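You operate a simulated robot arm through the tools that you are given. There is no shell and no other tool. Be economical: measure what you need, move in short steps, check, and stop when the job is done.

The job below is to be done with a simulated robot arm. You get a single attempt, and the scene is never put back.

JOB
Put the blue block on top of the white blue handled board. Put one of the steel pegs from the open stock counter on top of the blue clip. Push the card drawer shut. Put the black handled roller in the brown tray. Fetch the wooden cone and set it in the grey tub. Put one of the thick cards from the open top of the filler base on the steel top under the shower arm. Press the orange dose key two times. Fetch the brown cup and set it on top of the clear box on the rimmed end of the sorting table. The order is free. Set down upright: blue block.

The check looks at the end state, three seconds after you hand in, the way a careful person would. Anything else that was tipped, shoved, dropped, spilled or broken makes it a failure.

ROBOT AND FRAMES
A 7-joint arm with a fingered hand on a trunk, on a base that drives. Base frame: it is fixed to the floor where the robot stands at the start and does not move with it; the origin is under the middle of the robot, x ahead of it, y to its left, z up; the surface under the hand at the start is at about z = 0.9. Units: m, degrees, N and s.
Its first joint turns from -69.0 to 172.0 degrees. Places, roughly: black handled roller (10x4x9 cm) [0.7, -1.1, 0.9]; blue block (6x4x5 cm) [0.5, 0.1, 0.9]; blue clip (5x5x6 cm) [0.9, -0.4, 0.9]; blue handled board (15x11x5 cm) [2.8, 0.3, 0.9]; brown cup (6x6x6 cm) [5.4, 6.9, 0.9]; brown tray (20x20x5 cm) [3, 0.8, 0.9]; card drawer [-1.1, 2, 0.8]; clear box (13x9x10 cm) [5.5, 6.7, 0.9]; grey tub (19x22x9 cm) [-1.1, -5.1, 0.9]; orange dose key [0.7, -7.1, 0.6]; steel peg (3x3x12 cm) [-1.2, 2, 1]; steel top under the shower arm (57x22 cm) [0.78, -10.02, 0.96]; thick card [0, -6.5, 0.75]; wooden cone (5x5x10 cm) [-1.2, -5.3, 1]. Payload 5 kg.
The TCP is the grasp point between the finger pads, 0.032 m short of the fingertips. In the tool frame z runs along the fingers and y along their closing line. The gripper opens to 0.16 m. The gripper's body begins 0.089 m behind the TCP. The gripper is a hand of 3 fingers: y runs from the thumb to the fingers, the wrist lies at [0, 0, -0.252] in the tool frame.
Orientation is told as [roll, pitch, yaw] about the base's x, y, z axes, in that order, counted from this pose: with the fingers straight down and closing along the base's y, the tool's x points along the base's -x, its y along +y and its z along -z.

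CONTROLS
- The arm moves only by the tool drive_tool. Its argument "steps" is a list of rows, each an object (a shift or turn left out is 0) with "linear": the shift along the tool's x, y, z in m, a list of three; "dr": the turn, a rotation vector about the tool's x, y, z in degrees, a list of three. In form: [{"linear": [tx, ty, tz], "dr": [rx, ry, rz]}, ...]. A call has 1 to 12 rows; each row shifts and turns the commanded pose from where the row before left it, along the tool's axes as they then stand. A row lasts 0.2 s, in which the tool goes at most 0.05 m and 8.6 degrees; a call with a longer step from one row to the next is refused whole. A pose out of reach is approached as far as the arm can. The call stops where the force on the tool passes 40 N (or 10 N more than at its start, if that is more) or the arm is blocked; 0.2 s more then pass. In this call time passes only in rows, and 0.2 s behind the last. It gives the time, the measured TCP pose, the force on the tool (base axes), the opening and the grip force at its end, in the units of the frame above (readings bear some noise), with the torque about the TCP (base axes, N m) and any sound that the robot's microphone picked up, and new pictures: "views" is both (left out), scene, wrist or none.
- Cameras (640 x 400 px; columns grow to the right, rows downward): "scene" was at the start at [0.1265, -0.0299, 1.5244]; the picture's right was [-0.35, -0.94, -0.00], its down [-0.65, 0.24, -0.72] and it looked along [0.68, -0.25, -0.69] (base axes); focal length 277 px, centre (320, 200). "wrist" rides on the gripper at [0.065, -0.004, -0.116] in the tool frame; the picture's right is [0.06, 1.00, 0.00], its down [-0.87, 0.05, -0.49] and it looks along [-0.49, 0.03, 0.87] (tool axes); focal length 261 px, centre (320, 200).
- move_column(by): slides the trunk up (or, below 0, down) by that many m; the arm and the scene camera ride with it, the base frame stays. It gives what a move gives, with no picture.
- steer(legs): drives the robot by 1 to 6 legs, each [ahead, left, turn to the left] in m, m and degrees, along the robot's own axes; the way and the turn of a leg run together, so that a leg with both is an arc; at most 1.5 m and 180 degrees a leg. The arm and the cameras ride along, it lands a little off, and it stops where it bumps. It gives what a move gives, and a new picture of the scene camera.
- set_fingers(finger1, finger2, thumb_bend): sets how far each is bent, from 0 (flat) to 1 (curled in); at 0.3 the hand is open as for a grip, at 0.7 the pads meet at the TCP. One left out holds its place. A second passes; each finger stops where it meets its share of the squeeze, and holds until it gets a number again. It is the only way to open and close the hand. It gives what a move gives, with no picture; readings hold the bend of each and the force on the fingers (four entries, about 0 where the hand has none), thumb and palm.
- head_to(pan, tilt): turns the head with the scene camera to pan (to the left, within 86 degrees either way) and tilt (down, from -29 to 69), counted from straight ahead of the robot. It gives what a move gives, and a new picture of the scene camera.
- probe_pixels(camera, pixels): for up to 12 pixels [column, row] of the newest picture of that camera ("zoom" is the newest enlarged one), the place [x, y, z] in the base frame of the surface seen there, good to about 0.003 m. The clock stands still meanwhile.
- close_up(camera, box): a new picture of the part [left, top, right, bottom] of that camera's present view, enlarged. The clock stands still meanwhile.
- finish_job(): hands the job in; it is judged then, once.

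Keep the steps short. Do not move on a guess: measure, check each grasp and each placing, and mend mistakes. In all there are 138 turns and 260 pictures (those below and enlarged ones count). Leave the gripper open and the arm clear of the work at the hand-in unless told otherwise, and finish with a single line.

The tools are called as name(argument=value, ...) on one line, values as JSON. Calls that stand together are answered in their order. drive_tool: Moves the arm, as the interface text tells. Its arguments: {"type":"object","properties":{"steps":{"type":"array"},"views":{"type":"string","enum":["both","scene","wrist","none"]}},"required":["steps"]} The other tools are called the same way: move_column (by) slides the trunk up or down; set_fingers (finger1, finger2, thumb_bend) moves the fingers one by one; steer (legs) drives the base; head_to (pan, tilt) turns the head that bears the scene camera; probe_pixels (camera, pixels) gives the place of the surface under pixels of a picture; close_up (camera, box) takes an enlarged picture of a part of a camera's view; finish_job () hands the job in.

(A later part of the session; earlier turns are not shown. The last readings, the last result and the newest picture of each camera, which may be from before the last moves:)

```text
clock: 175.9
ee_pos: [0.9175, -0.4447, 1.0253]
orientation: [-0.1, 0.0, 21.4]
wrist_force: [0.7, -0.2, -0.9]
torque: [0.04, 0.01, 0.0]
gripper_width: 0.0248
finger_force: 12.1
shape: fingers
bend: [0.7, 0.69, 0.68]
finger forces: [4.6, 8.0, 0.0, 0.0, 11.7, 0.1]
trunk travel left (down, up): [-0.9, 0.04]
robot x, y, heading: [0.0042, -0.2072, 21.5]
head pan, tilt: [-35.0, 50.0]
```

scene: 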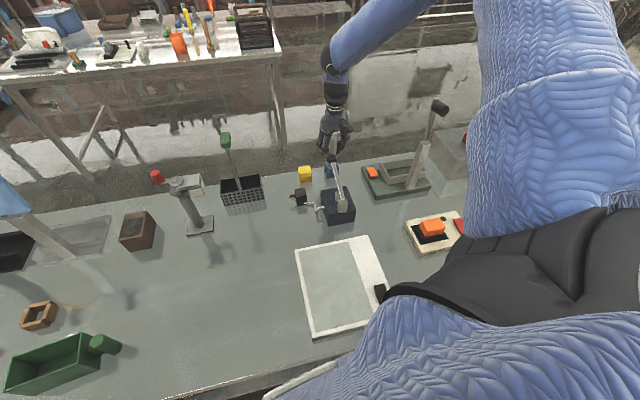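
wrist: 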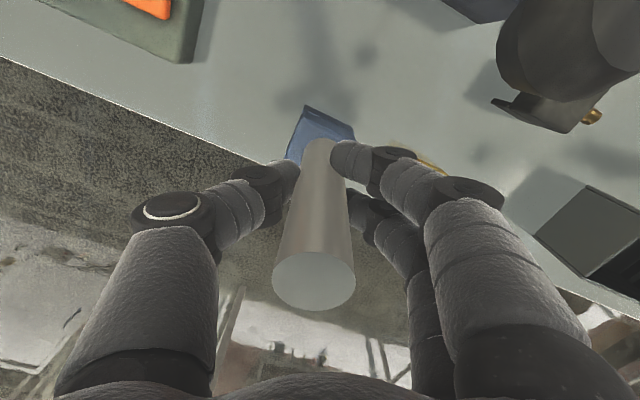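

drive_tool(steps=[{"linear": [0, 0, 0.0015]}, {"linear": [0, 0, 0.0]}], views="none")

drive_tool(steps=[{"linear": [0, 0, 0.001]}, {"linear": [0, 0, 0.0]}], views="none")

```text
clock: 176.5
ee_pos: [0.9182, -0.4446, 1.0244]
orientation: [-0.1, 0.0, 21.4]
wrist_force: [1.2, 0.5, -1.1]
torque: [0.02, 0.02, -0.01]
gripper_width: 0.0245
finger_force: 12.6
shape: fingers
bend: [0.7, 0.69, 0.68]
finger forces: [4.5, 8.1, 0.1, 0.1, 11.8, 0.0]
trunk travel left (down, up): [-0.9, 0.04]
robot x, y, heading: [-0.0009, -0.2051, 21.7]
head pan, tilt: [-35.0, 50.0]
```

```text
clock: 177.1
ee_pos: [0.9178, -0.445, 1.0228]
orientation: [-0.1, 0.0, 21.5]
wrist_force: [-0.3, 0.5, -1.4]
torque: [-0.04, -0.05, -0.02]
gripper_width: 0.0246
finger_force: 12.1
shape: fingers
bend: [0.7, 0.69, 0.68]
finger forces: [4.6, 8.0, 0.0, 0.1, 11.7, 0.0]
trunk travel left (down, up): [-0.9, 0.04]
robot x, y, heading: [0.0014, -0.2066, 21.5]
head pan, tilt: [-35.0, 50.0]
```

drive_tool(steps=[{"linear": [0, 0, 0.001]}, {"linear": [0, 0, 0.001]}, {"linear": [0, 0, 0.0]}], views="none")

close_up(camera="wrist", box=[256, 90, 384, 170])

```text
clock: 177.9
ee_pos: [0.9175, -0.4424, 1.0211]
orientation: [0.0, 0.0, 21.4]
wrist_force: [0.1, -1.2, 8.0]
torque: [-0.09, -0.05, -0.01]
gripper_width: 0.0244
finger_force: 15.0
shape: fingers
bend: [0.7, 0.69, 0.68]
finger forces: [5.4, 9.4, 0.1, 0.0, 14.6, 0.0]
trunk travel left (down, up): [-0.9, 0.04]
robot x, y, heading: [0.0024, -0.209, 21.6]
head pan, tilt: [-35.0, 50.0]
```

```text
5.00 times, centred on (320, 130) of wrist
```

zoom: 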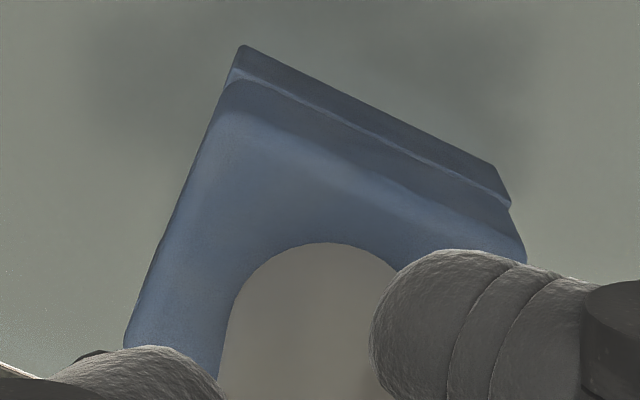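

Contact at 8 N, peg well within the clip top. Release gently.

set_fingers(finger1=0.55, finger2=0.55, thumb_bend=0.55)

close_up(camera="wrist", box=[160, 60, 480, 260])

```text
clock: 178.9
ee_pos: [0.9179, -0.4429, 1.0205]
orientation: [-0.2, 0.0, 21.4]
wrist_force: [-0.1, -0.9, 0.0]
torque: [0.02, 0.02, 0.0]
gripper_width: 0.0668
finger_force: 0.1
shape: fingers
bend: [0.55, 0.55, 0.55]
finger forces: [0.0, 0.0, 0.1, 0.0, 0.1, 0.1]
trunk travel left (down, up): [-0.9, 0.04]
robot x, y, heading: [0.0047, -0.2057, 21.6]
head pan, tilt: [-35.0, 50.0]
```

```text
2.00 times, centred on (320, 160) of wrist
```

zoom: 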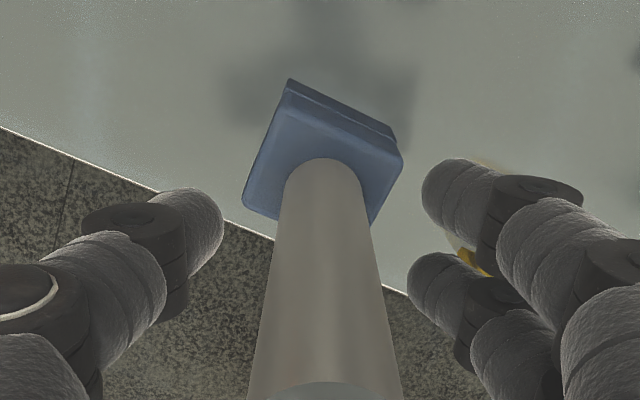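

Fingers clear. Rise straight up.

drive_tool(steps=[{"linear": [0, 0, -0.03]}, {"linear": [0, 0, -0.045]}, {"linear": [0, 0, -0.045]}, {"linear": [0, 0, -0.045]}, {"linear": [0, 0, -0.045]}, {"linear": [0, 0, -0.045]}, {"linear": [0.04, -0.02, 0]}, {"linear": [0.04, -0.02, 0]}, {"linear": [0.04, -0.02, 0]}, {"linear": [0.04, -0.02, 0]}], views="scene")

close_up(camera="scene", box=[270, 100, 430, 200])

```text
clock: 181.1
ee_pos: [0.7961, -0.5771, 1.2762]
orientation: [0.1, 0.0, 21.4]
wrist_force: [-0.8, -1.9, -0.3]
torque: [0.06, -0.03, -0.01]
gripper_width: 0.0668
finger_force: 0.1
shape: fingers
bend: [0.55, 0.55, 0.55]
finger forces: [0.0, 0.0, 0.1, 0.0, 0.0, 0.1]
trunk travel left (down, up): [-0.9, 0.04]
robot x, y, heading: [0.0028, -0.2067, 21.8]
head pan, tilt: [-35.0, 50.0]
```

scene: 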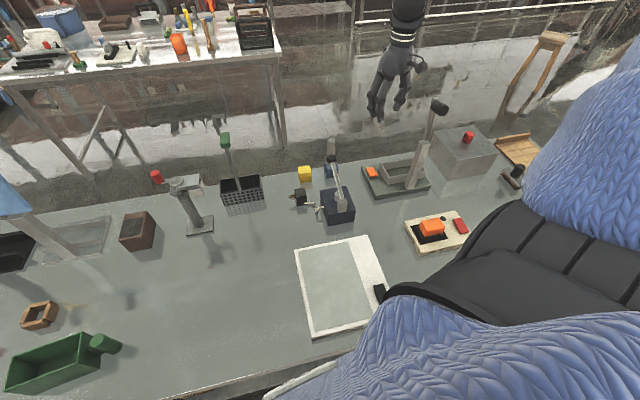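

```text
4.00 times, centred on (350, 150) of scene
```

zoom: 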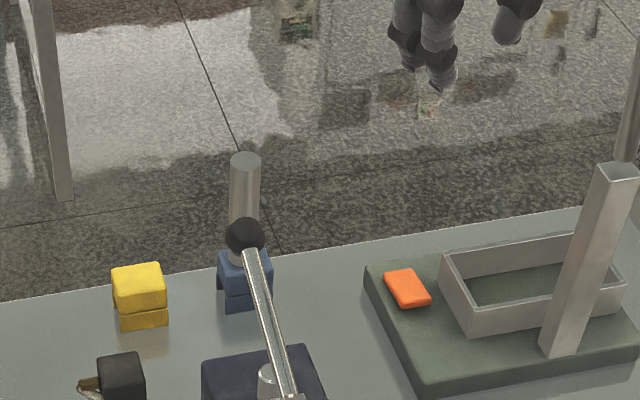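

Peg stands on the clip. Next the roller. Probe the tall post ball and retract the tool.

probe_pixels(camera="scene", pixels=[[440, 104], [428, 160], [468, 136], [515, 172], [510, 180], [405, 290]])

drive_tool(steps=[{"linear": [0.04, 0.0, 0]}, {"linear": [0.04, 0.0, 0]}, {"linear": [0.04, 0.0, 0]}, {"linear": [0.04, 0.0, 0]}, {"linear": [0.04, 0.0, 0]}], views="none")

```text
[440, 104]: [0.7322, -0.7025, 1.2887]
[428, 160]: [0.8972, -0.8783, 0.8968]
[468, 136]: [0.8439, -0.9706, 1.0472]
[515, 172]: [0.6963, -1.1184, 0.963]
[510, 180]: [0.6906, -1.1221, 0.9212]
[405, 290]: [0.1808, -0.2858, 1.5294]
```

```text
clock: 182.3
ee_pos: [0.6064, -0.651, 1.276]
orientation: [-0.2, 0.0, 21.5]
wrist_force: [-0.1, -0.4, -0.7]
torque: [0.0, -0.06, 0.0]
gripper_width: 0.0662
finger_force: 0.0
shape: fingers
bend: [0.55, 0.55, 0.55]
finger forces: [0.0, 0.0, 0.1, 0.0, 0.0, 0.0]
trunk travel left (down, up): [-0.9, 0.04]
robot x, y, heading: [-0.0005, -0.208, 21.5]
head pan, tilt: [-35.0, 50.0]
```

Post ball is at (0.73, −0.70, 1.29) — stay away from it. Turn back right and strafe right to y ≈ −0.63.

steer(legs=[[0, 0, -21.5], [0, -0.42, 0]])

head_to(pan=-40, tilt=45)

```text
clock: 186.1
ee_pos: [0.3955, -1.2678, 1.2747]
orientation: [0.0, -0.1, -0.5]
wrist_force: [-0.5, -1.1, -0.2]
torque: [0.03, -0.01, -0.02]
gripper_width: 0.0667
finger_force: 0.0
shape: fingers
bend: [0.55, 0.55, 0.55]
finger forces: [0.1, 0.1, 0.1, 0.0, 0.1, 0.0]
trunk travel left (down, up): [-0.9, 0.04]
robot x, y, heading: [0.0012, -0.6246, -0.4]
head pan, tilt: [-35.0, 50.0]
```

scene: 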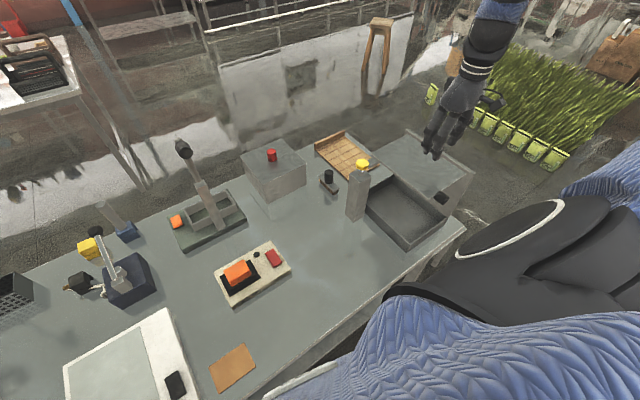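

```text
clock: 186.7
ee_pos: [0.3955, -1.2685, 1.2751]
orientation: [0.0, 0.0, -0.6]
wrist_force: [0.5, -0.8, -0.6]
torque: [-0.01, 0.03, 0.03]
gripper_width: 0.0667
finger_force: 0.0
shape: fingers
bend: [0.55, 0.55, 0.55]
finger forces: [0.1, 0.0, 0.0, 0.0, 0.0, 0.0]
trunk travel left (down, up): [-0.9, 0.04]
robot x, y, heading: [-0.0037, -0.6251, -0.4]
head pan, tilt: [-40.0, 45.0]
```

scene: 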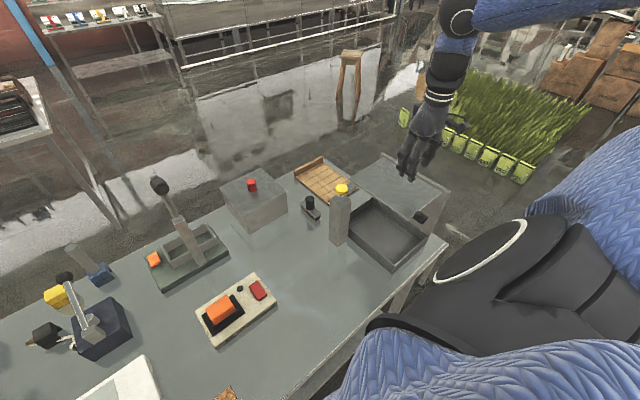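

close_up(camera="scene", box=[263, 165, 359, 225])

probe_pixels(camera="zoom", pixels=[[315, 220], [320, 260], [290, 280], [375, 330], [340, 345], [345, 310], [495, 170], [520, 300], [265, 260], [160, 200], [280, 240]])

close_up(camera="scene", box=[40, 220, 152, 290])

```text
6.67 times, centred on (311, 195) of scene
```

zoom: 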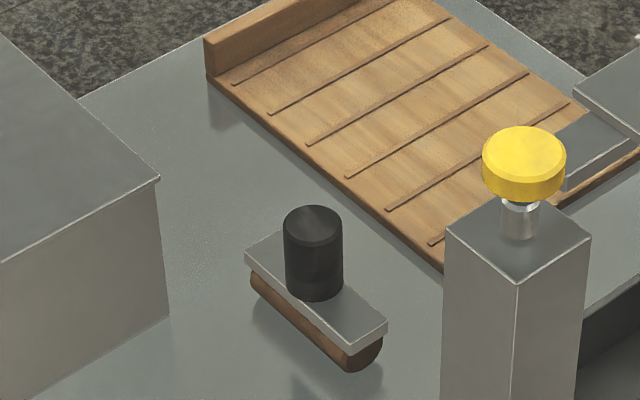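

```text
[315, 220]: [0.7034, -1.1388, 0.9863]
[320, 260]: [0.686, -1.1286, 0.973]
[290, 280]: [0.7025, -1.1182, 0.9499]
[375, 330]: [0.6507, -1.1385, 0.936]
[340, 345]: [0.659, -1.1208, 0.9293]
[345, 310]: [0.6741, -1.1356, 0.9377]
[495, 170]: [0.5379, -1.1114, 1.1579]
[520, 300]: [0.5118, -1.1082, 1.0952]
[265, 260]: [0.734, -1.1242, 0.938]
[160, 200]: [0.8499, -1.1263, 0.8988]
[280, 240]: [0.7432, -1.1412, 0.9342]
```

```text
5.71 times, centred on (96, 255) of scene
```

zoom: 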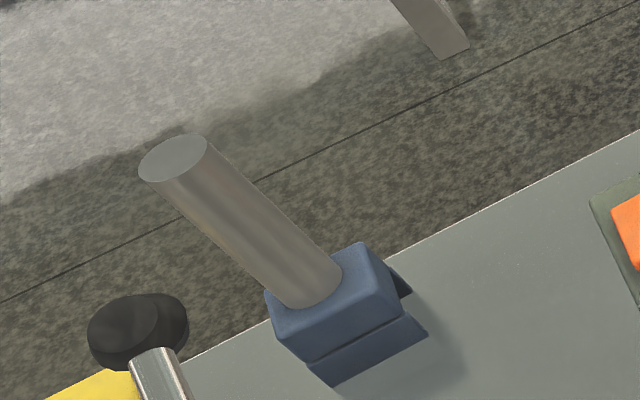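

Peg is standing well. Probe the grey box corner and edges near the roller.

probe_pixels(camera="zoom", pixels=[[155, 175], [150, 195], [10, 250], [160, 310], [315, 210], [290, 230], [340, 230], [315, 295], [450, 220], [585, 240], [480, 150]])

```text
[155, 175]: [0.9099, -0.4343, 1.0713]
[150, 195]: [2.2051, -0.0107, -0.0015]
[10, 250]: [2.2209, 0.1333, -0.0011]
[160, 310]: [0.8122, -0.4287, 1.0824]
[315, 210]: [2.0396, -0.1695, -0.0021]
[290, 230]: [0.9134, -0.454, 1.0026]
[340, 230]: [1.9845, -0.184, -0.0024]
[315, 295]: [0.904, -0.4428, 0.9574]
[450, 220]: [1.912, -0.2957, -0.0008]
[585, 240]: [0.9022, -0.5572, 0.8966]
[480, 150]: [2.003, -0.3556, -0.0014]
```

probe_pixels(camera="scene", pixels=[[285, 192], [287, 211], [262, 206], [264, 227], [310, 197], [307, 199], [314, 199], [310, 201], [331, 200], [350, 202], [340, 187], [340, 207]])

```text
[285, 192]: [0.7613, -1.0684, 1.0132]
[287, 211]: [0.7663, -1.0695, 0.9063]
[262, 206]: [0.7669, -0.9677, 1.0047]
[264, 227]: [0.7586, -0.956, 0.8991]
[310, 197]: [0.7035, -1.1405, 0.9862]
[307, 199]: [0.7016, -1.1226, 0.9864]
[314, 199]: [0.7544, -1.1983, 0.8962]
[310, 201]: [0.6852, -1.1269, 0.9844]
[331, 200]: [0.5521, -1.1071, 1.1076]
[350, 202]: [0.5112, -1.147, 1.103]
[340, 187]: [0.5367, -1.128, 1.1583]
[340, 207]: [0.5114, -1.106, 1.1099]
```

Handle centre (0.698, −1.137), top 0.986. Move above it (hand well over the yellow knob) and look.

drive_tool(steps=[{"linear": [-0.0432, 0.0187, 0]}, {"linear": [-0.0432, 0.0187, 0]}, {"linear": [-0.0432, 0.0187, 0]}, {"linear": [-0.0432, 0.0187, 0]}, {"linear": [-0.0432, 0.0187, 0]}, {"linear": [-0.0432, 0.0187, 0]}, {"linear": [-0.0432, 0.0187, 0]}, {"linear": [0, 0, 0.04]}, {"linear": [0, 0, 0.04]}], views="wrist")

set_fingers(finger1=0.42, finger2=0.42, thumb_bend=0.42)

```text
clock: 188.7
ee_pos: [0.6982, -1.1405, 1.1946]
orientation: [-0.1, 0.1, -0.7]
wrist_force: [0.5, -0.6, 1.0]
torque: [-0.01, 0.03, 0.01]
gripper_width: 0.0667
finger_force: 0.0
shape: fingers
bend: [0.55, 0.55, 0.55]
finger forces: [0.0, 0.0, 0.0, 0.0, 0.0, 0.1]
trunk travel left (down, up): [-0.9, 0.04]
robot x, y, heading: [0.0011, -0.6279, -0.6]
head pan, tilt: [-40.0, 45.0]
```

wrist: 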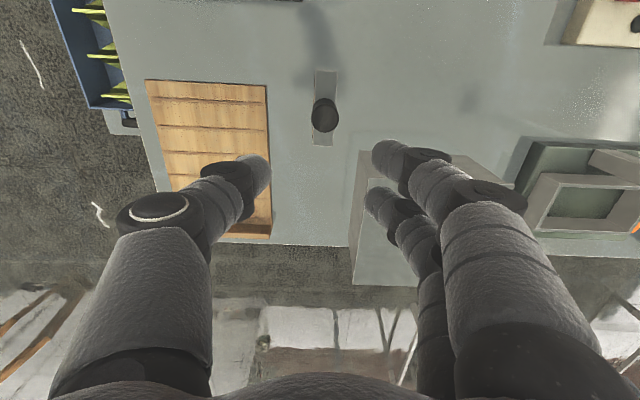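

```text
clock: 189.7
ee_pos: [0.6953, -1.1419, 1.1968]
orientation: [0.0, 0.0, -0.6]
wrist_force: [0.2, 0.3, 0.1]
torque: [-0.02, 0.0, 0.01]
gripper_width: 0.1191
finger_force: 0.1
shape: fingers
bend: [0.42, 0.42, 0.42]
finger forces: [0.1, 0.0, 0.0, 0.0, 0.0, 0.0]
trunk travel left (down, up): [-0.9, 0.04]
robot x, y, heading: [-0.004, -0.63, -0.2]
head pan, tilt: [-40.0, 45.0]
```

probe_pixels(camera="wrist", pixels=[[325, 122], [315, 122], [336, 120], [326, 130], [326, 112], [325, 80], [322, 143], [360, 152]])

```text
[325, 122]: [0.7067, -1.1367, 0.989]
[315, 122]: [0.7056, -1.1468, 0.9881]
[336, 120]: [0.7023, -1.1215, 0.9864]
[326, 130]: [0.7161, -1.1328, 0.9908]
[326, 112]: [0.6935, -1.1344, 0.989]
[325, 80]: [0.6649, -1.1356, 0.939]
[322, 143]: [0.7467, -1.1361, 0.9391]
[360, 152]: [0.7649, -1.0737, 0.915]
```

Handle centre (0.703, −1.135). Descend to z ≈ 0.978.

drive_tool(steps=[{"linear": [-0.007, 0.006, 0.04]}, {"linear": [0, 0, 0.04]}, {"linear": [0, 0, 0.045]}, {"linear": [0, 0, 0.045]}, {"linear": [0, 0, 0.03]}, {"linear": [0, 0, 0.019]}], views="wrist")

```text
clock: 191.1
ee_pos: [0.7072, -1.1314, 0.9755]
orientation: [0.0, 0.0, -0.7]
wrist_force: [-0.5, -0.4, 0.1]
torque: [-0.02, 0.02, -0.03]
gripper_width: 0.1194
finger_force: 0.1
shape: fingers
bend: [0.42, 0.42, 0.42]
finger forces: [0.0, 0.0, 0.0, 0.0, 0.0, 0.0]
trunk travel left (down, up): [-0.9, 0.04]
robot x, y, heading: [-0.0007, -0.625, -0.5]
head pan, tilt: [-40.0, 45.0]
```

wrist: 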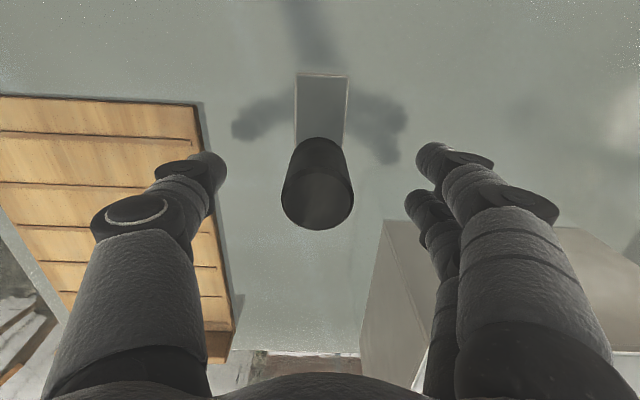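

TCP projects to image centre; handle top at (318,202) – centred. Close.

set_fingers(finger1=0.75, finger2=0.75, thumb_bend=0.75)

drive_tool(steps=[{"linear": [0, 0, -0.03]}, {"linear": [0, 0, -0.045]}, {"linear": [0, 0, -0.045]}, {"linear": [0, 0, -0.045]}, {"linear": [0, 0, -0.045]}, {"linear": [0, 0, -0.045]}, {"linear": [0, 0, -0.045]}], views="both")

```text
clock: 192.1
ee_pos: [0.7066, -1.1323, 0.9756]
orientation: [0.0, 0.0, -0.6]
wrist_force: [0.1, 0.6, -0.8]
torque: [-0.01, 0.0, -0.01]
gripper_width: 0.0341
finger_force: 21.8
shape: fingers
bend: [0.67, 0.71, 0.67]
finger forces: [13.1, 9.0, 0.0, 0.1, 22.3, 0.1]
trunk travel left (down, up): [-0.9, 0.04]
robot x, y, heading: [-0.0035, -0.6261, -0.2]
head pan, tilt: [-40.0, 45.0]
```

```text
clock: 193.7
ee_pos: [0.7046, -1.1313, 1.2779]
orientation: [-0.1, 0.0, -0.8]
wrist_force: [-0.6, 0.9, -1.5]
torque: [0.02, -0.01, -0.01]
gripper_width: 0.034
finger_force: 22.8
shape: fingers
bend: [0.67, 0.72, 0.67]
finger forces: [13.3, 9.9, 0.1, 0.0, 22.2, 0.0]
trunk travel left (down, up): [-0.9, 0.04]
robot x, y, heading: [-0.0002, -0.6295, -0.5]
head pan, tilt: [-40.0, 45.0]
```

scene: 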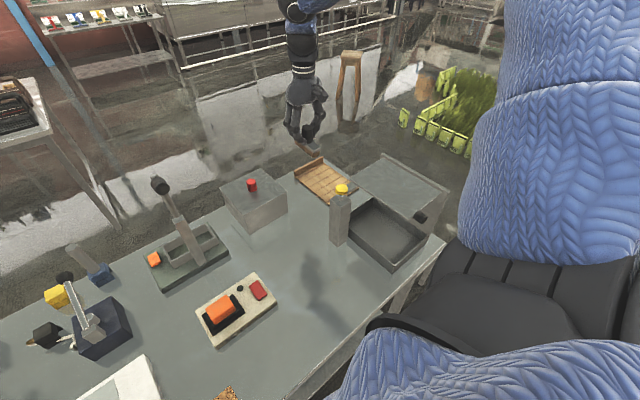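
wrist: 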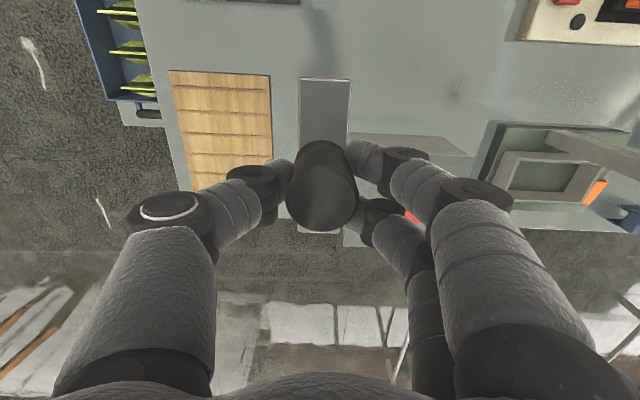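

Roller held. Raise a little, back off 0.45 and strafe left toward the known route.

drive_tool(steps=[{"linear": [0, 0, -0.04]}], views="none")

steer(legs=[[-0.45, 0, 0.5], [0, 1.25, 0], [0, 1.25, 0]])

```text
clock: 194.1
ee_pos: [0.7036, -1.1309, 1.322]
orientation: [0.0, -0.1, -0.6]
wrist_force: [-0.7, 0.5, -1.8]
torque: [-0.04, -0.06, -0.02]
gripper_width: 0.034
finger_force: 22.6
shape: fingers
bend: [0.67, 0.72, 0.67]
finger forces: [13.4, 10.1, 0.1, 0.0, 22.3, 0.0]
trunk travel left (down, up): [-0.9, 0.04]
robot x, y, heading: [0.001, -0.6245, -0.4]
head pan, tilt: [-40.0, 45.0]
```

```text
clock: 208.8
ee_pos: [0.2615, 1.3975, 1.3195]
orientation: [-0.2, 0.1, -0.9]
wrist_force: [0.1, 0.4, -1.5]
torque: [-0.01, -0.01, 0.01]
gripper_width: 0.0338
finger_force: 23.5
shape: fingers
bend: [0.67, 0.72, 0.67]
finger forces: [13.6, 10.5, 0.1, 0.0, 22.1, 0.0]
trunk travel left (down, up): [-0.9, 0.04]
robot x, y, heading: [-0.4427, 1.9066, -0.5]
head pan, tilt: [-40.0, 45.0]
```

scene: 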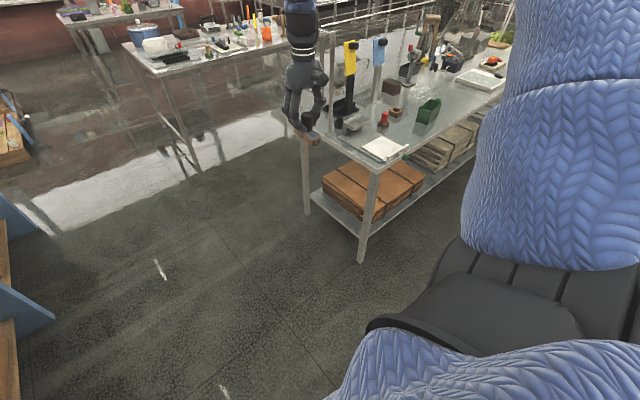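

Continue: ahead 4.1 m past both tables, turn right, and go down the far side.

steer(legs=[[1.4, 0.05, 0.5], [1.35, 0, 0], [1.33, 0, 0], [0, 0, -90], [1.5, 0, 0], [0, 0, -90]])

close_up(camera="scene", box=[0, 0, 640, 400])

```text
clock: 243.4
ee_pos: [2.8798, 0.8386, 1.319]
orientation: [0.1, 0.1, 175.0]
wrist_force: [-0.2, -0.5, -1.4]
torque: [0.01, 0.03, 0.02]
gripper_width: 0.0331
finger_force: 21.0
shape: fingers
bend: [0.68, 0.72, 0.67]
finger forces: [10.6, 10.3, 0.1, 0.0, 20.7, 0.0]
trunk travel left (down, up): [-0.9, 0.04]
robot x, y, heading: [3.5477, 0.2754, 175.2]
head pan, tilt: [-40.0, 45.0]
```

scene: 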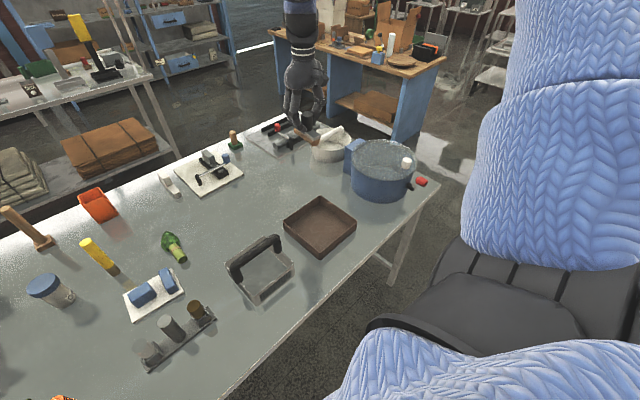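

```text
1.00 times, centred on (320, 200) of scene (not enlarged: the box is as wide or as high as the picture)
```

zoom: 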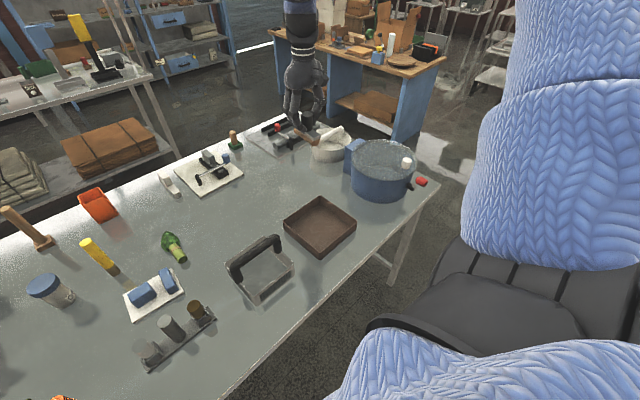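

Block is still fine on the board. Measure the tray (corners, floor) and neighbours.

probe_pixels(camera="scene", pixels=[[320, 197], [356, 224], [319, 256], [284, 222], [320, 228], [320, 210], [325, 240], [262, 245], [290, 262], [352, 150], [405, 175], [355, 185]])

```text
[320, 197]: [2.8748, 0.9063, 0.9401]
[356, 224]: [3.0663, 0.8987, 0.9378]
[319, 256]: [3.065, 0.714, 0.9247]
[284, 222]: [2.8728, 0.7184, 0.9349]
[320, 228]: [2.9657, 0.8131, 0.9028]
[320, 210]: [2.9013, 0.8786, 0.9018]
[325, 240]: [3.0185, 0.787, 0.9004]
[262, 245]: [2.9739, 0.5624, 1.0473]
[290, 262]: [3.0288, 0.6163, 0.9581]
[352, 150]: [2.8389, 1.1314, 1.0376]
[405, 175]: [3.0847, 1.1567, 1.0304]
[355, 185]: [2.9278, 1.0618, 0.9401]
```

Tray centre (2.97, 0.81), floor 0.902. Move above and descend to ~1.5 cm above the floor.

drive_tool(steps=[{"linear": [0.046, 0.0105, 0]}, {"linear": [0.046, 0.0105, 0]}, {"linear": [0, 0, 0.045]}, {"linear": [0, 0, 0.045]}, {"linear": [0, 0, 0.045]}, {"linear": [0, 0, 0.045]}, {"linear": [0, 0, 0.045]}, {"linear": [0, 0, 0.045]}, {"linear": [0, 0, 0.04]}, {"linear": [0, 0, 0.013]}], views="both")

```text
clock: 245.6
ee_pos: [2.97, 0.8095, 0.9962]
orientation: [0.0, -0.1, 175.0]
wrist_force: [-0.8, -0.1, -1.5]
torque: [0.0, -0.04, 0.02]
gripper_width: 0.0329
finger_force: 21.5
shape: fingers
bend: [0.69, 0.72, 0.67]
finger forces: [11.2, 11.1, 0.0, 0.0, 20.5, 0.0]
trunk travel left (down, up): [-0.9, 0.04]
robot x, y, heading: [3.5456, 0.2791, 175.0]
head pan, tilt: [-40.0, 45.0]
```

scene: 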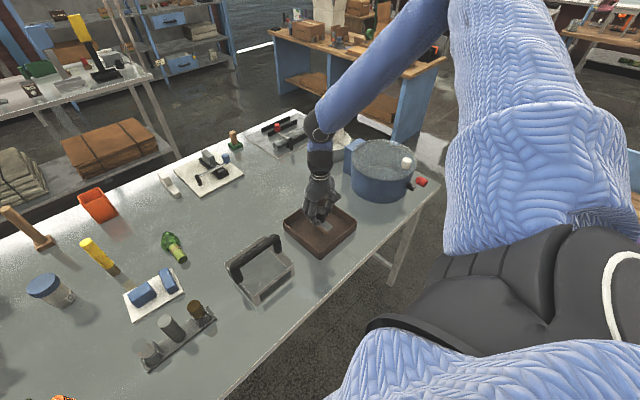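
wrist: 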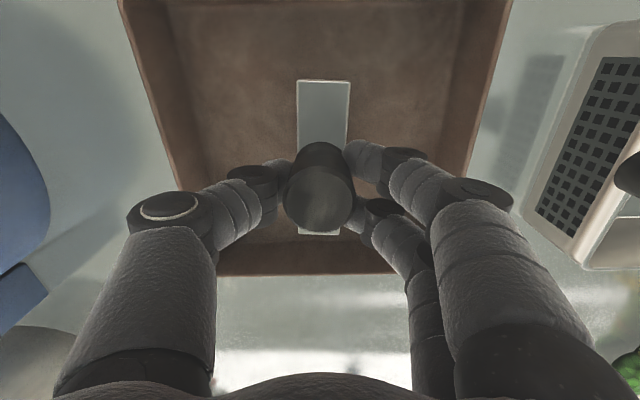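

Well inside the tray. Lower to contact.

drive_tool(steps=[{"linear": [0, 0, 0.008]}, {"linear": [0, 0, 0.004]}, {"linear": [0, 0, 0.002]}, {"linear": [0, 0, 0.002]}, {"linear": [0, 0, 0.0015]}, {"linear": [0, 0, 0.0015]}], views="none")

```text
clock: 247.0
ee_pos: [2.9698, 0.8111, 0.9763]
orientation: [0.0, 0.0, 175.0]
wrist_force: [-0.7, -0.4, 2.7]
torque: [0.01, -0.16, -0.04]
gripper_width: 0.0326
finger_force: 23.8
shape: fingers
bend: [0.69, 0.72, 0.67]
finger forces: [14.2, 12.0, 0.1, 0.1, 22.2, 0.0]
trunk travel left (down, up): [-0.9, 0.04]
robot x, y, heading: [3.5444, 0.283, 175.3]
head pan, tilt: [-40.0, 45.0]
```

Contact. Release and rise.

set_fingers(finger1=0.5, finger2=0.5, thumb_bend=0.5)

drive_tool(steps=[{"linear": [0, 0, -0.03]}, {"linear": [0, 0, -0.045]}, {"linear": [0, 0, -0.045]}, {"linear": [0, 0, -0.045]}, {"linear": [0, 0, -0.045]}, {"linear": [0, 0, -0.045]}, {"linear": [0, 0, -0.045]}], views="both")

```text
clock: 248.0
ee_pos: [2.9703, 0.8116, 0.9753]
orientation: [0.0, 0.0, 175.0]
wrist_force: [-0.9, -0.3, 0.3]
torque: [0.0, 0.02, 0.01]
gripper_width: 0.0867
finger_force: 0.1
shape: fingers
bend: [0.5, 0.5, 0.5]
finger forces: [0.0, 0.0, 0.0, 0.1, 0.0, 0.1]
trunk travel left (down, up): [-0.9, 0.04]
robot x, y, heading: [3.5537, 0.2795, 175.2]
head pan, tilt: [-40.0, 45.0]
```

```text
clock: 249.6
ee_pos: [2.9717, 0.8069, 1.2777]
orientation: [-0.1, 0.0, 175.0]
wrist_force: [0.1, -0.6, -0.2]
torque: [0.03, 0.02, -0.01]
gripper_width: 0.0869
finger_force: 0.1
shape: fingers
bend: [0.5, 0.5, 0.5]
finger forces: [0.1, 0.1, 0.0, 0.0, 0.0, 0.0]
trunk travel left (down, up): [-0.9, 0.04]
robot x, y, heading: [3.5459, 0.2787, 175.3]
head pan, tilt: [-40.0, 45.0]
```

scene: 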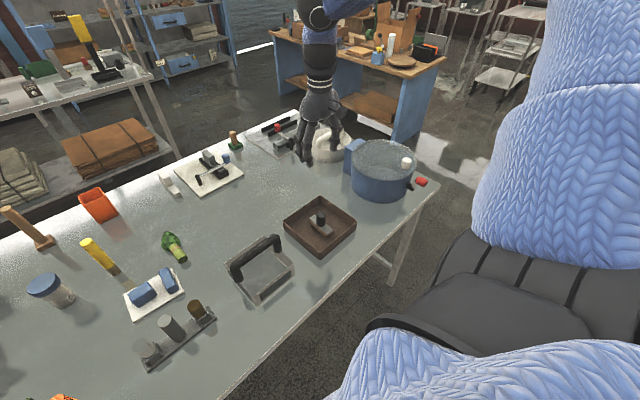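
wrist: 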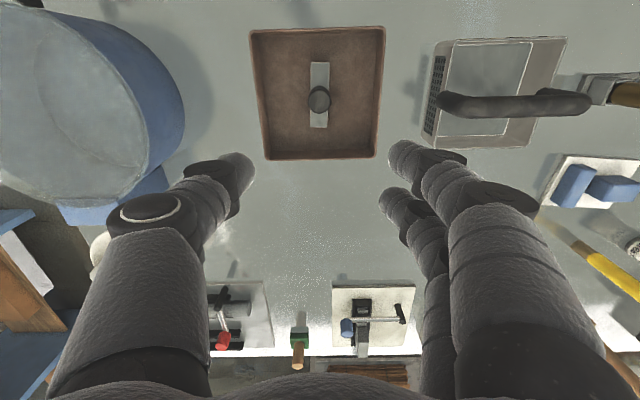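

Roller is upright in the tray. Next the cup at (5.4, 6.9). Turn to face +y, go to the table end and look.

steer(legs=[[0, 0, -85], [1.3, 0, 0]])

head_to(pan=0, tilt=20)

probe_pixels(camera="scene", pixels=[[320, 380], [320, 300], [320, 250], [200, 300], [450, 300], [320, 200], [200, 220], [100, 300], [550, 250], [320, 150], [250, 130], [420, 200]])

```text
clock: 259.5
ee_pos: [3.9505, 2.1804, 1.2772]
orientation: [-0.1, 0.1, 91.9]
wrist_force: [0.1, 0.5, 0.1]
torque: [0.0, -0.02, -0.05]
gripper_width: 0.0867
finger_force: 0.0
shape: fingers
bend: [0.5, 0.5, 0.5]
finger forces: [0.1, 0.0, 0.1, 0.0, 0.0, 0.1]
trunk travel left (down, up): [-0.9, 0.04]
robot x, y, heading: [3.4937, 1.5445, 92.3]
head pan, tilt: [-40.0, 45.0]
```

scene: 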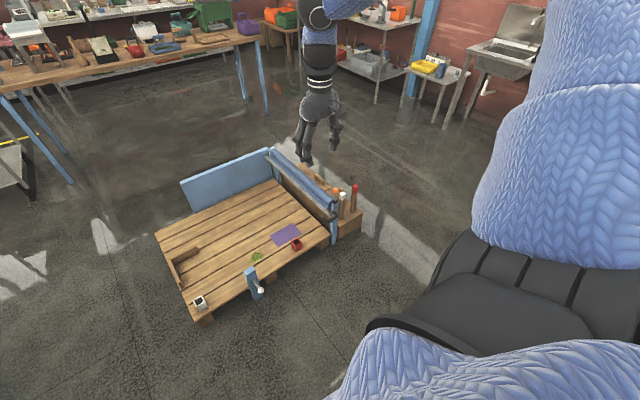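

```text
clock: 260.6
ee_pos: [3.9505, 2.1817, 1.2772]
orientation: [-0.1, 0.0, 91.9]
wrist_force: [-0.2, -0.1, -0.5]
torque: [0.0, 0.01, 0.01]
gripper_width: 0.0867
finger_force: 0.1
shape: fingers
bend: [0.5, 0.5, 0.5]
finger forces: [0.0, 0.0, 0.0, 0.0, 0.0, 0.0]
trunk travel left (down, up): [-0.9, 0.04]
robot x, y, heading: [3.4945, 1.5438, 92.2]
head pan, tilt: [0.0, 20.0]
```

scene: 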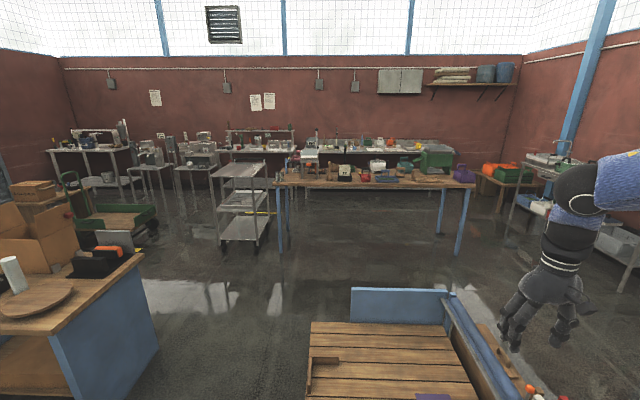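

```text
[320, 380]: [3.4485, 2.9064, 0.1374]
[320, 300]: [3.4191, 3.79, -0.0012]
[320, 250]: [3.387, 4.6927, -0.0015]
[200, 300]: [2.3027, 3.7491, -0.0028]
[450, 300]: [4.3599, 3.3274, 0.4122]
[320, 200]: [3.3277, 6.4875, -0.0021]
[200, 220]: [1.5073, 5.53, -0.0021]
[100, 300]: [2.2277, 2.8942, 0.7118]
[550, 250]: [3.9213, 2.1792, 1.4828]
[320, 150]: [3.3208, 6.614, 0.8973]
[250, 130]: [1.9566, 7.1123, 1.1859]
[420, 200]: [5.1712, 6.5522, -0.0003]
```

Path: left of the pallet to (2.85, 4.0), then look toward the back bench.

steer(legs=[[0, 0.6, -2], [1.3, 0, 0], [1.15, 0, 0], [0, 0, -45]])

probe_pixels(camera="scene", pixels=[[320, 380], [320, 300], [320, 250], [200, 300], [450, 300], [320, 220], [200, 220], [100, 250], [550, 250], [400, 220], [480, 220], [260, 160]])

```text
clock: 262.3
ee_pos: [3.7456, 2.2132, 1.28]
orientation: [-0.4, -0.1, 95.1]
wrist_force: [0.1, 0.1, -0.3]
torque: [-0.04, -0.06, -0.01]
gripper_width: 0.087
finger_force: 0.1
shape: fingers
bend: [0.5, 0.5, 0.5]
finger forces: [0.0, 0.1, 0.0, 0.0, 0.0, 0.0]
trunk travel left (down, up): [-0.9, 0.04]
robot x, y, heading: [3.3298, 1.5545, 95.2]
head pan, tilt: [0.0, 20.0]
stopped in leg 1: the robot was blocked; the commanded pose is now the measured one
```

scene: 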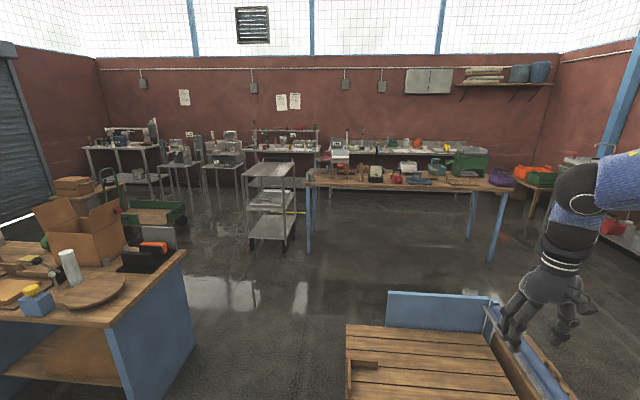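

```text
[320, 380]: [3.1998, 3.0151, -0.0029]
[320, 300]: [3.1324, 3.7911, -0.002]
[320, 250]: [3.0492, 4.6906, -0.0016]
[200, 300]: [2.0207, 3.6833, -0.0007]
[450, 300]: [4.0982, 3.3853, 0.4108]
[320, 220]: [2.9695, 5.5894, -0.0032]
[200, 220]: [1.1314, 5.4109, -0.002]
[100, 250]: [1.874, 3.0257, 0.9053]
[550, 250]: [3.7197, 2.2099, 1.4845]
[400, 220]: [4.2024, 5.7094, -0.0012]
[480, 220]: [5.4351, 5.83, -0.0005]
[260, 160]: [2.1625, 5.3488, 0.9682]
```

The base bumped the table-2 corner and stopped. Back off right, go ahead, then left clear of it.

steer(legs=[[0.03, -0.06, -5], [0.33, 0, 0], [0, 0.5, 0]])

head_to(pan=86, tilt=35)

```text
clock: 267.6
ee_pos: [3.3573, 2.5351, 1.2783]
orientation: [-0.1, 0.0, 90.8]
wrist_force: [-0.6, 0.0, -0.1]
torque: [-0.01, 0.0, 0.0]
gripper_width: 0.0873
finger_force: 0.0
shape: fingers
bend: [0.5, 0.5, 0.5]
finger forces: [0.0, 0.0, 0.0, 0.0, 0.0, 0.0]
trunk travel left (down, up): [-0.9, 0.04]
robot x, y, heading: [2.8903, 1.9077, 90.9]
head pan, tilt: [0.0, 20.0]
```

scene: 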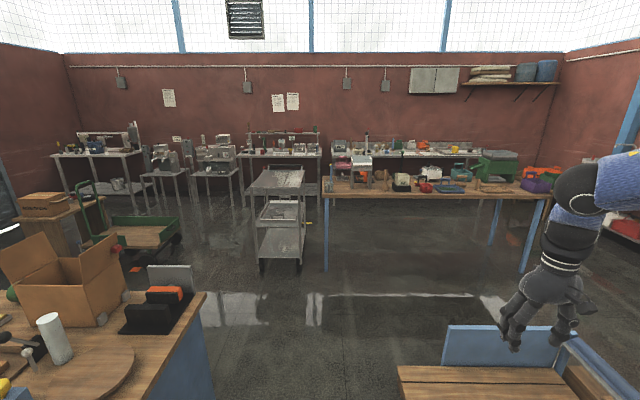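

```text
clock: 269.2
ee_pos: [3.3582, 2.5349, 1.2788]
orientation: [-0.1, 0.0, 90.8]
wrist_force: [0.8, 0.4, -0.8]
torque: [-0.03, 0.01, 0.0]
gripper_width: 0.0871
finger_force: 0.0
shape: fingers
bend: [0.5, 0.5, 0.5]
finger forces: [0.0, 0.0, 0.0, 0.0, 0.1, 0.0]
trunk travel left (down, up): [-0.9, 0.04]
robot x, y, heading: [2.8884, 1.9064, 90.9]
head pan, tilt: [85.9, 35.0]
```

scene: 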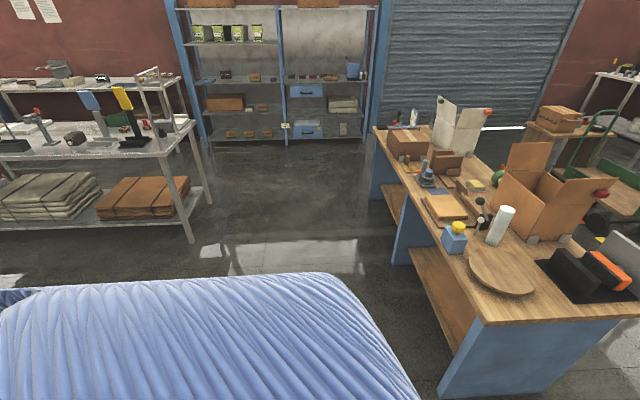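

steer(legs=[[1.05, 0, 0], [1.05, 0, 0], [0, 0, -45], [0.8, -0.8, 0]])

head_to(pan=0, tilt=22)

probe_pixels(camera="scene", pixels=[[320, 380], [320, 300], [320, 250], [200, 300], [450, 300], [320, 220], [200, 220], [100, 250], [450, 250], [400, 220], [480, 220], [260, 160]])

```text
clock: 287.3
ee_pos: [4.7827, 4.1799, 1.2783]
orientation: [-0.1, -0.1, 45.6]
wrist_force: [-0.3, 0.3, 1.1]
torque: [0.02, -0.04, 0.01]
gripper_width: 0.0875
finger_force: 0.0
shape: fingers
bend: [0.5, 0.5, 0.5]
finger forces: [0.0, 0.0, 0.0, 0.0, 0.0, 0.1]
trunk travel left (down, up): [-0.9, 0.04]
robot x, y, heading: [4.0082, 4.0705, 45.6]
head pan, tilt: [85.9, 35.0]
```

scene: 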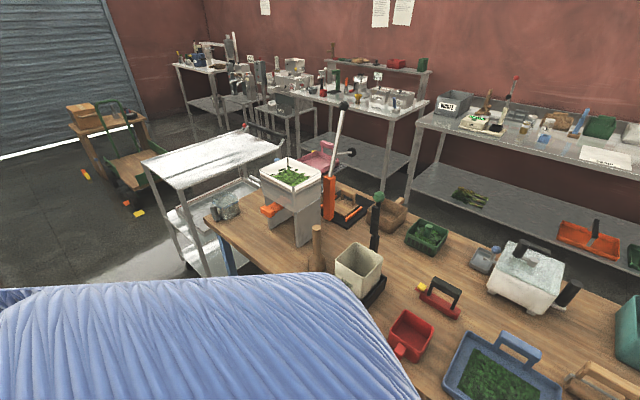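

```text
clock: 288.9
ee_pos: [4.7827, 4.1797, 1.2782]
orientation: [-0.1, -0.1, 45.5]
wrist_force: [0.3, -0.1, -0.4]
torque: [-0.03, 0.03, 0.02]
gripper_width: 0.0872
finger_force: 0.1
shape: fingers
bend: [0.5, 0.5, 0.5]
finger forces: [0.0, 0.0, 0.1, 0.0, 0.0, 0.0]
trunk travel left (down, up): [-0.9, 0.04]
robot x, y, heading: [4.0072, 4.0726, 45.6]
head pan, tilt: [0.0, 22.0]
```

scene: 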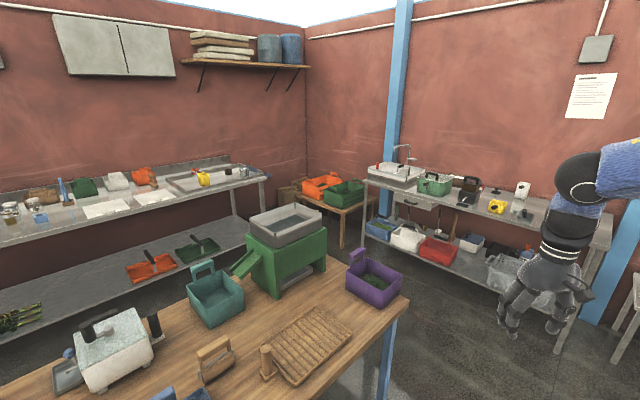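

```text
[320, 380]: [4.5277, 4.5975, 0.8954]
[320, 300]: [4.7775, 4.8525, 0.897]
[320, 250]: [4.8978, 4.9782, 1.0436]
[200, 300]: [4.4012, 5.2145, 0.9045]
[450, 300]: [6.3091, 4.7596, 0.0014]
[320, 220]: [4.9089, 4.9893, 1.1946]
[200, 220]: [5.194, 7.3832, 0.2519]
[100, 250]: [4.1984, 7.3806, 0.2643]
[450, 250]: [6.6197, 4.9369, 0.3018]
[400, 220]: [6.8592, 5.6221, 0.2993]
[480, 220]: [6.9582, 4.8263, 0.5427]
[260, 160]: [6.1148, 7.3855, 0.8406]
```

close_up(camera="scene", box=[110, 130, 302, 250])

probe_pixels(camera="scene", pixels=[[203, 180], [203, 175], [240, 170], [265, 178], [180, 186], [236, 158], [150, 205], [345, 215], [405, 300], [370, 200], [310, 200]])

```text
3.33 times, centred on (206, 190) of scene
```

zoom: 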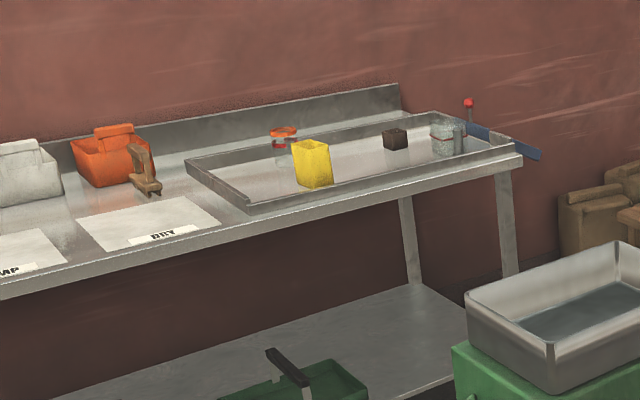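

```text
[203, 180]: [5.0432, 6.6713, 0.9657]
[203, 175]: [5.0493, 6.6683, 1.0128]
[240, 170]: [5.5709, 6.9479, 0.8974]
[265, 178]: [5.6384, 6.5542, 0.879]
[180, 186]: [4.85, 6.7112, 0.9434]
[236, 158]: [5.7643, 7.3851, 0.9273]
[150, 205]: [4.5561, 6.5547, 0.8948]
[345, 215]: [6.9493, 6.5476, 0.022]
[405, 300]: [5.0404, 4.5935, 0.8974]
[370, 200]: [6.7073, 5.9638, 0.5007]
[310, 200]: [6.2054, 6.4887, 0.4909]
```

Cup (dark brown, zoom 395,138) and clear box (zoom 445,140) are at the right end. Drive: east to x≈5.75, north to y≈6.1, then strafe left to x≈5.0.

steer(legs=[[0, 0, -45.5], [0.9, 0, 0], [0.85, 0, 0], [0, 0, 90], [1.0, 0, 0], [1.0, 0, 0]])

head_to(pan=20, tilt=35)

```text
clock: 313.2
ee_pos: [6.1741, 6.6674, 1.279]
orientation: [-0.1, -0.1, 91.9]
wrist_force: [0.0, -0.2, -0.3]
torque: [0.02, -0.03, -0.01]
gripper_width: 0.0868
finger_force: 0.1
shape: fingers
bend: [0.5, 0.5, 0.5]
finger forces: [0.0, 0.0, 0.0, 0.0, 0.0, 0.1]
trunk travel left (down, up): [-0.9, 0.04]
robot x, y, heading: [5.7191, 6.0246, 92.2]
head pan, tilt: [0.0, 22.0]
```

scene: 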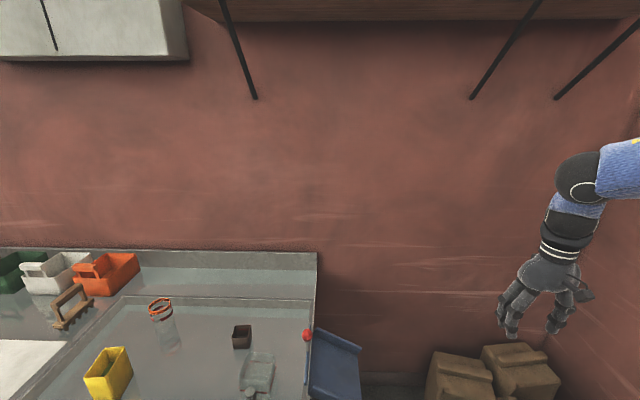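

```text
clock: 314.1
ee_pos: [6.1737, 6.6668, 1.2767]
orientation: [-0.1, -0.2, 91.9]
wrist_force: [-1.0, 0.8, -0.9]
torque: [0.03, 0.02, 0.01]
gripper_width: 0.0871
finger_force: 0.0
shape: fingers
bend: [0.5, 0.5, 0.5]
finger forces: [0.1, 0.0, 0.0, 0.0, 0.0, 0.0]
trunk travel left (down, up): [-0.9, 0.04]
robot x, y, heading: [5.7197, 6.0282, 91.9]
head pan, tilt: [20.0, 35.0]
```

scene: 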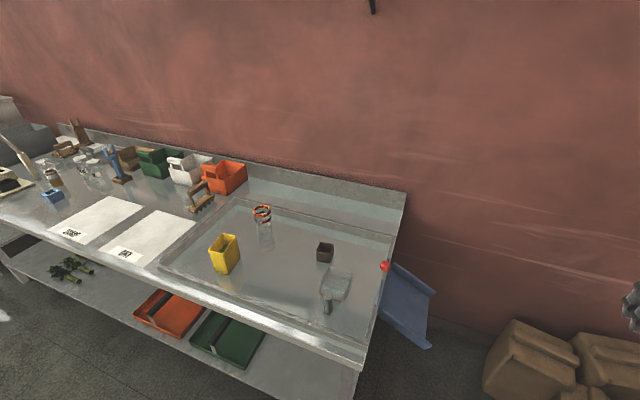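

close_up(camera="scene", box=[270, 225, 398, 325])

probe_pixels(camera="scene", pixels=[[318, 243], [333, 244], [325, 240], [325, 248], [325, 246], [322, 272], [352, 272], [334, 268], [330, 300], [345, 290], [370, 300], [384, 266]])

```text
4.00 times, centred on (334, 275) of scene
```

zoom: 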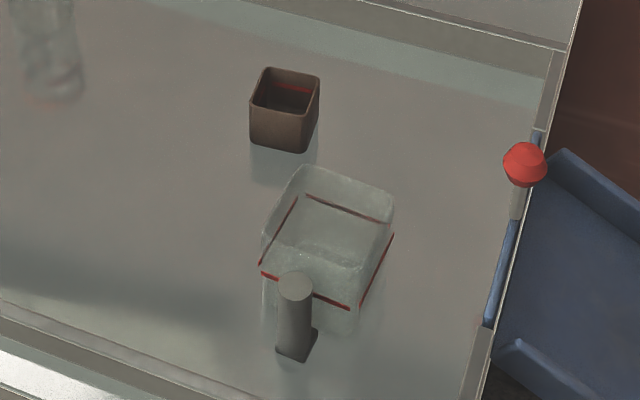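

```text
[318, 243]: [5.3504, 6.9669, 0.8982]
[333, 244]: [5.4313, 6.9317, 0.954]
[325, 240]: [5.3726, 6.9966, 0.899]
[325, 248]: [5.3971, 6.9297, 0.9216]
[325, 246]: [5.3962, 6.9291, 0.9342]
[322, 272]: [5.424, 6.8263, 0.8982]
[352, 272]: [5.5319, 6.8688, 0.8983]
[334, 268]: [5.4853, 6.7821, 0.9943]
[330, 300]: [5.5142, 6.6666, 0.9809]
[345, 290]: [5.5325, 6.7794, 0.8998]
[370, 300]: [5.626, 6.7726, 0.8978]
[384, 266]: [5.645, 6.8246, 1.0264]
```

Check whether the clear box is open or closed on top: probe its top area.

probe_pixels(camera="zoom", pixels=[[330, 215], [350, 240], [310, 200], [345, 180], [300, 175], [385, 200], [355, 262], [270, 235], [320, 255], [296, 285], [284, 85], [284, 78]])

```text
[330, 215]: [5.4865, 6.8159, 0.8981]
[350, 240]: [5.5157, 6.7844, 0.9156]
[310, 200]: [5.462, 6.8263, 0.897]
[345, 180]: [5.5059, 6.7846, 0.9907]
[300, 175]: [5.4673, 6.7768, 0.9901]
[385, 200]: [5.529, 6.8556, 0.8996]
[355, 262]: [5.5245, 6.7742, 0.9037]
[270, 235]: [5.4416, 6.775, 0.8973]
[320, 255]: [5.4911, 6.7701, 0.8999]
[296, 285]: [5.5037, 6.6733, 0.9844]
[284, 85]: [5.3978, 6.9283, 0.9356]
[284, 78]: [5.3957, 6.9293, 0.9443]
```

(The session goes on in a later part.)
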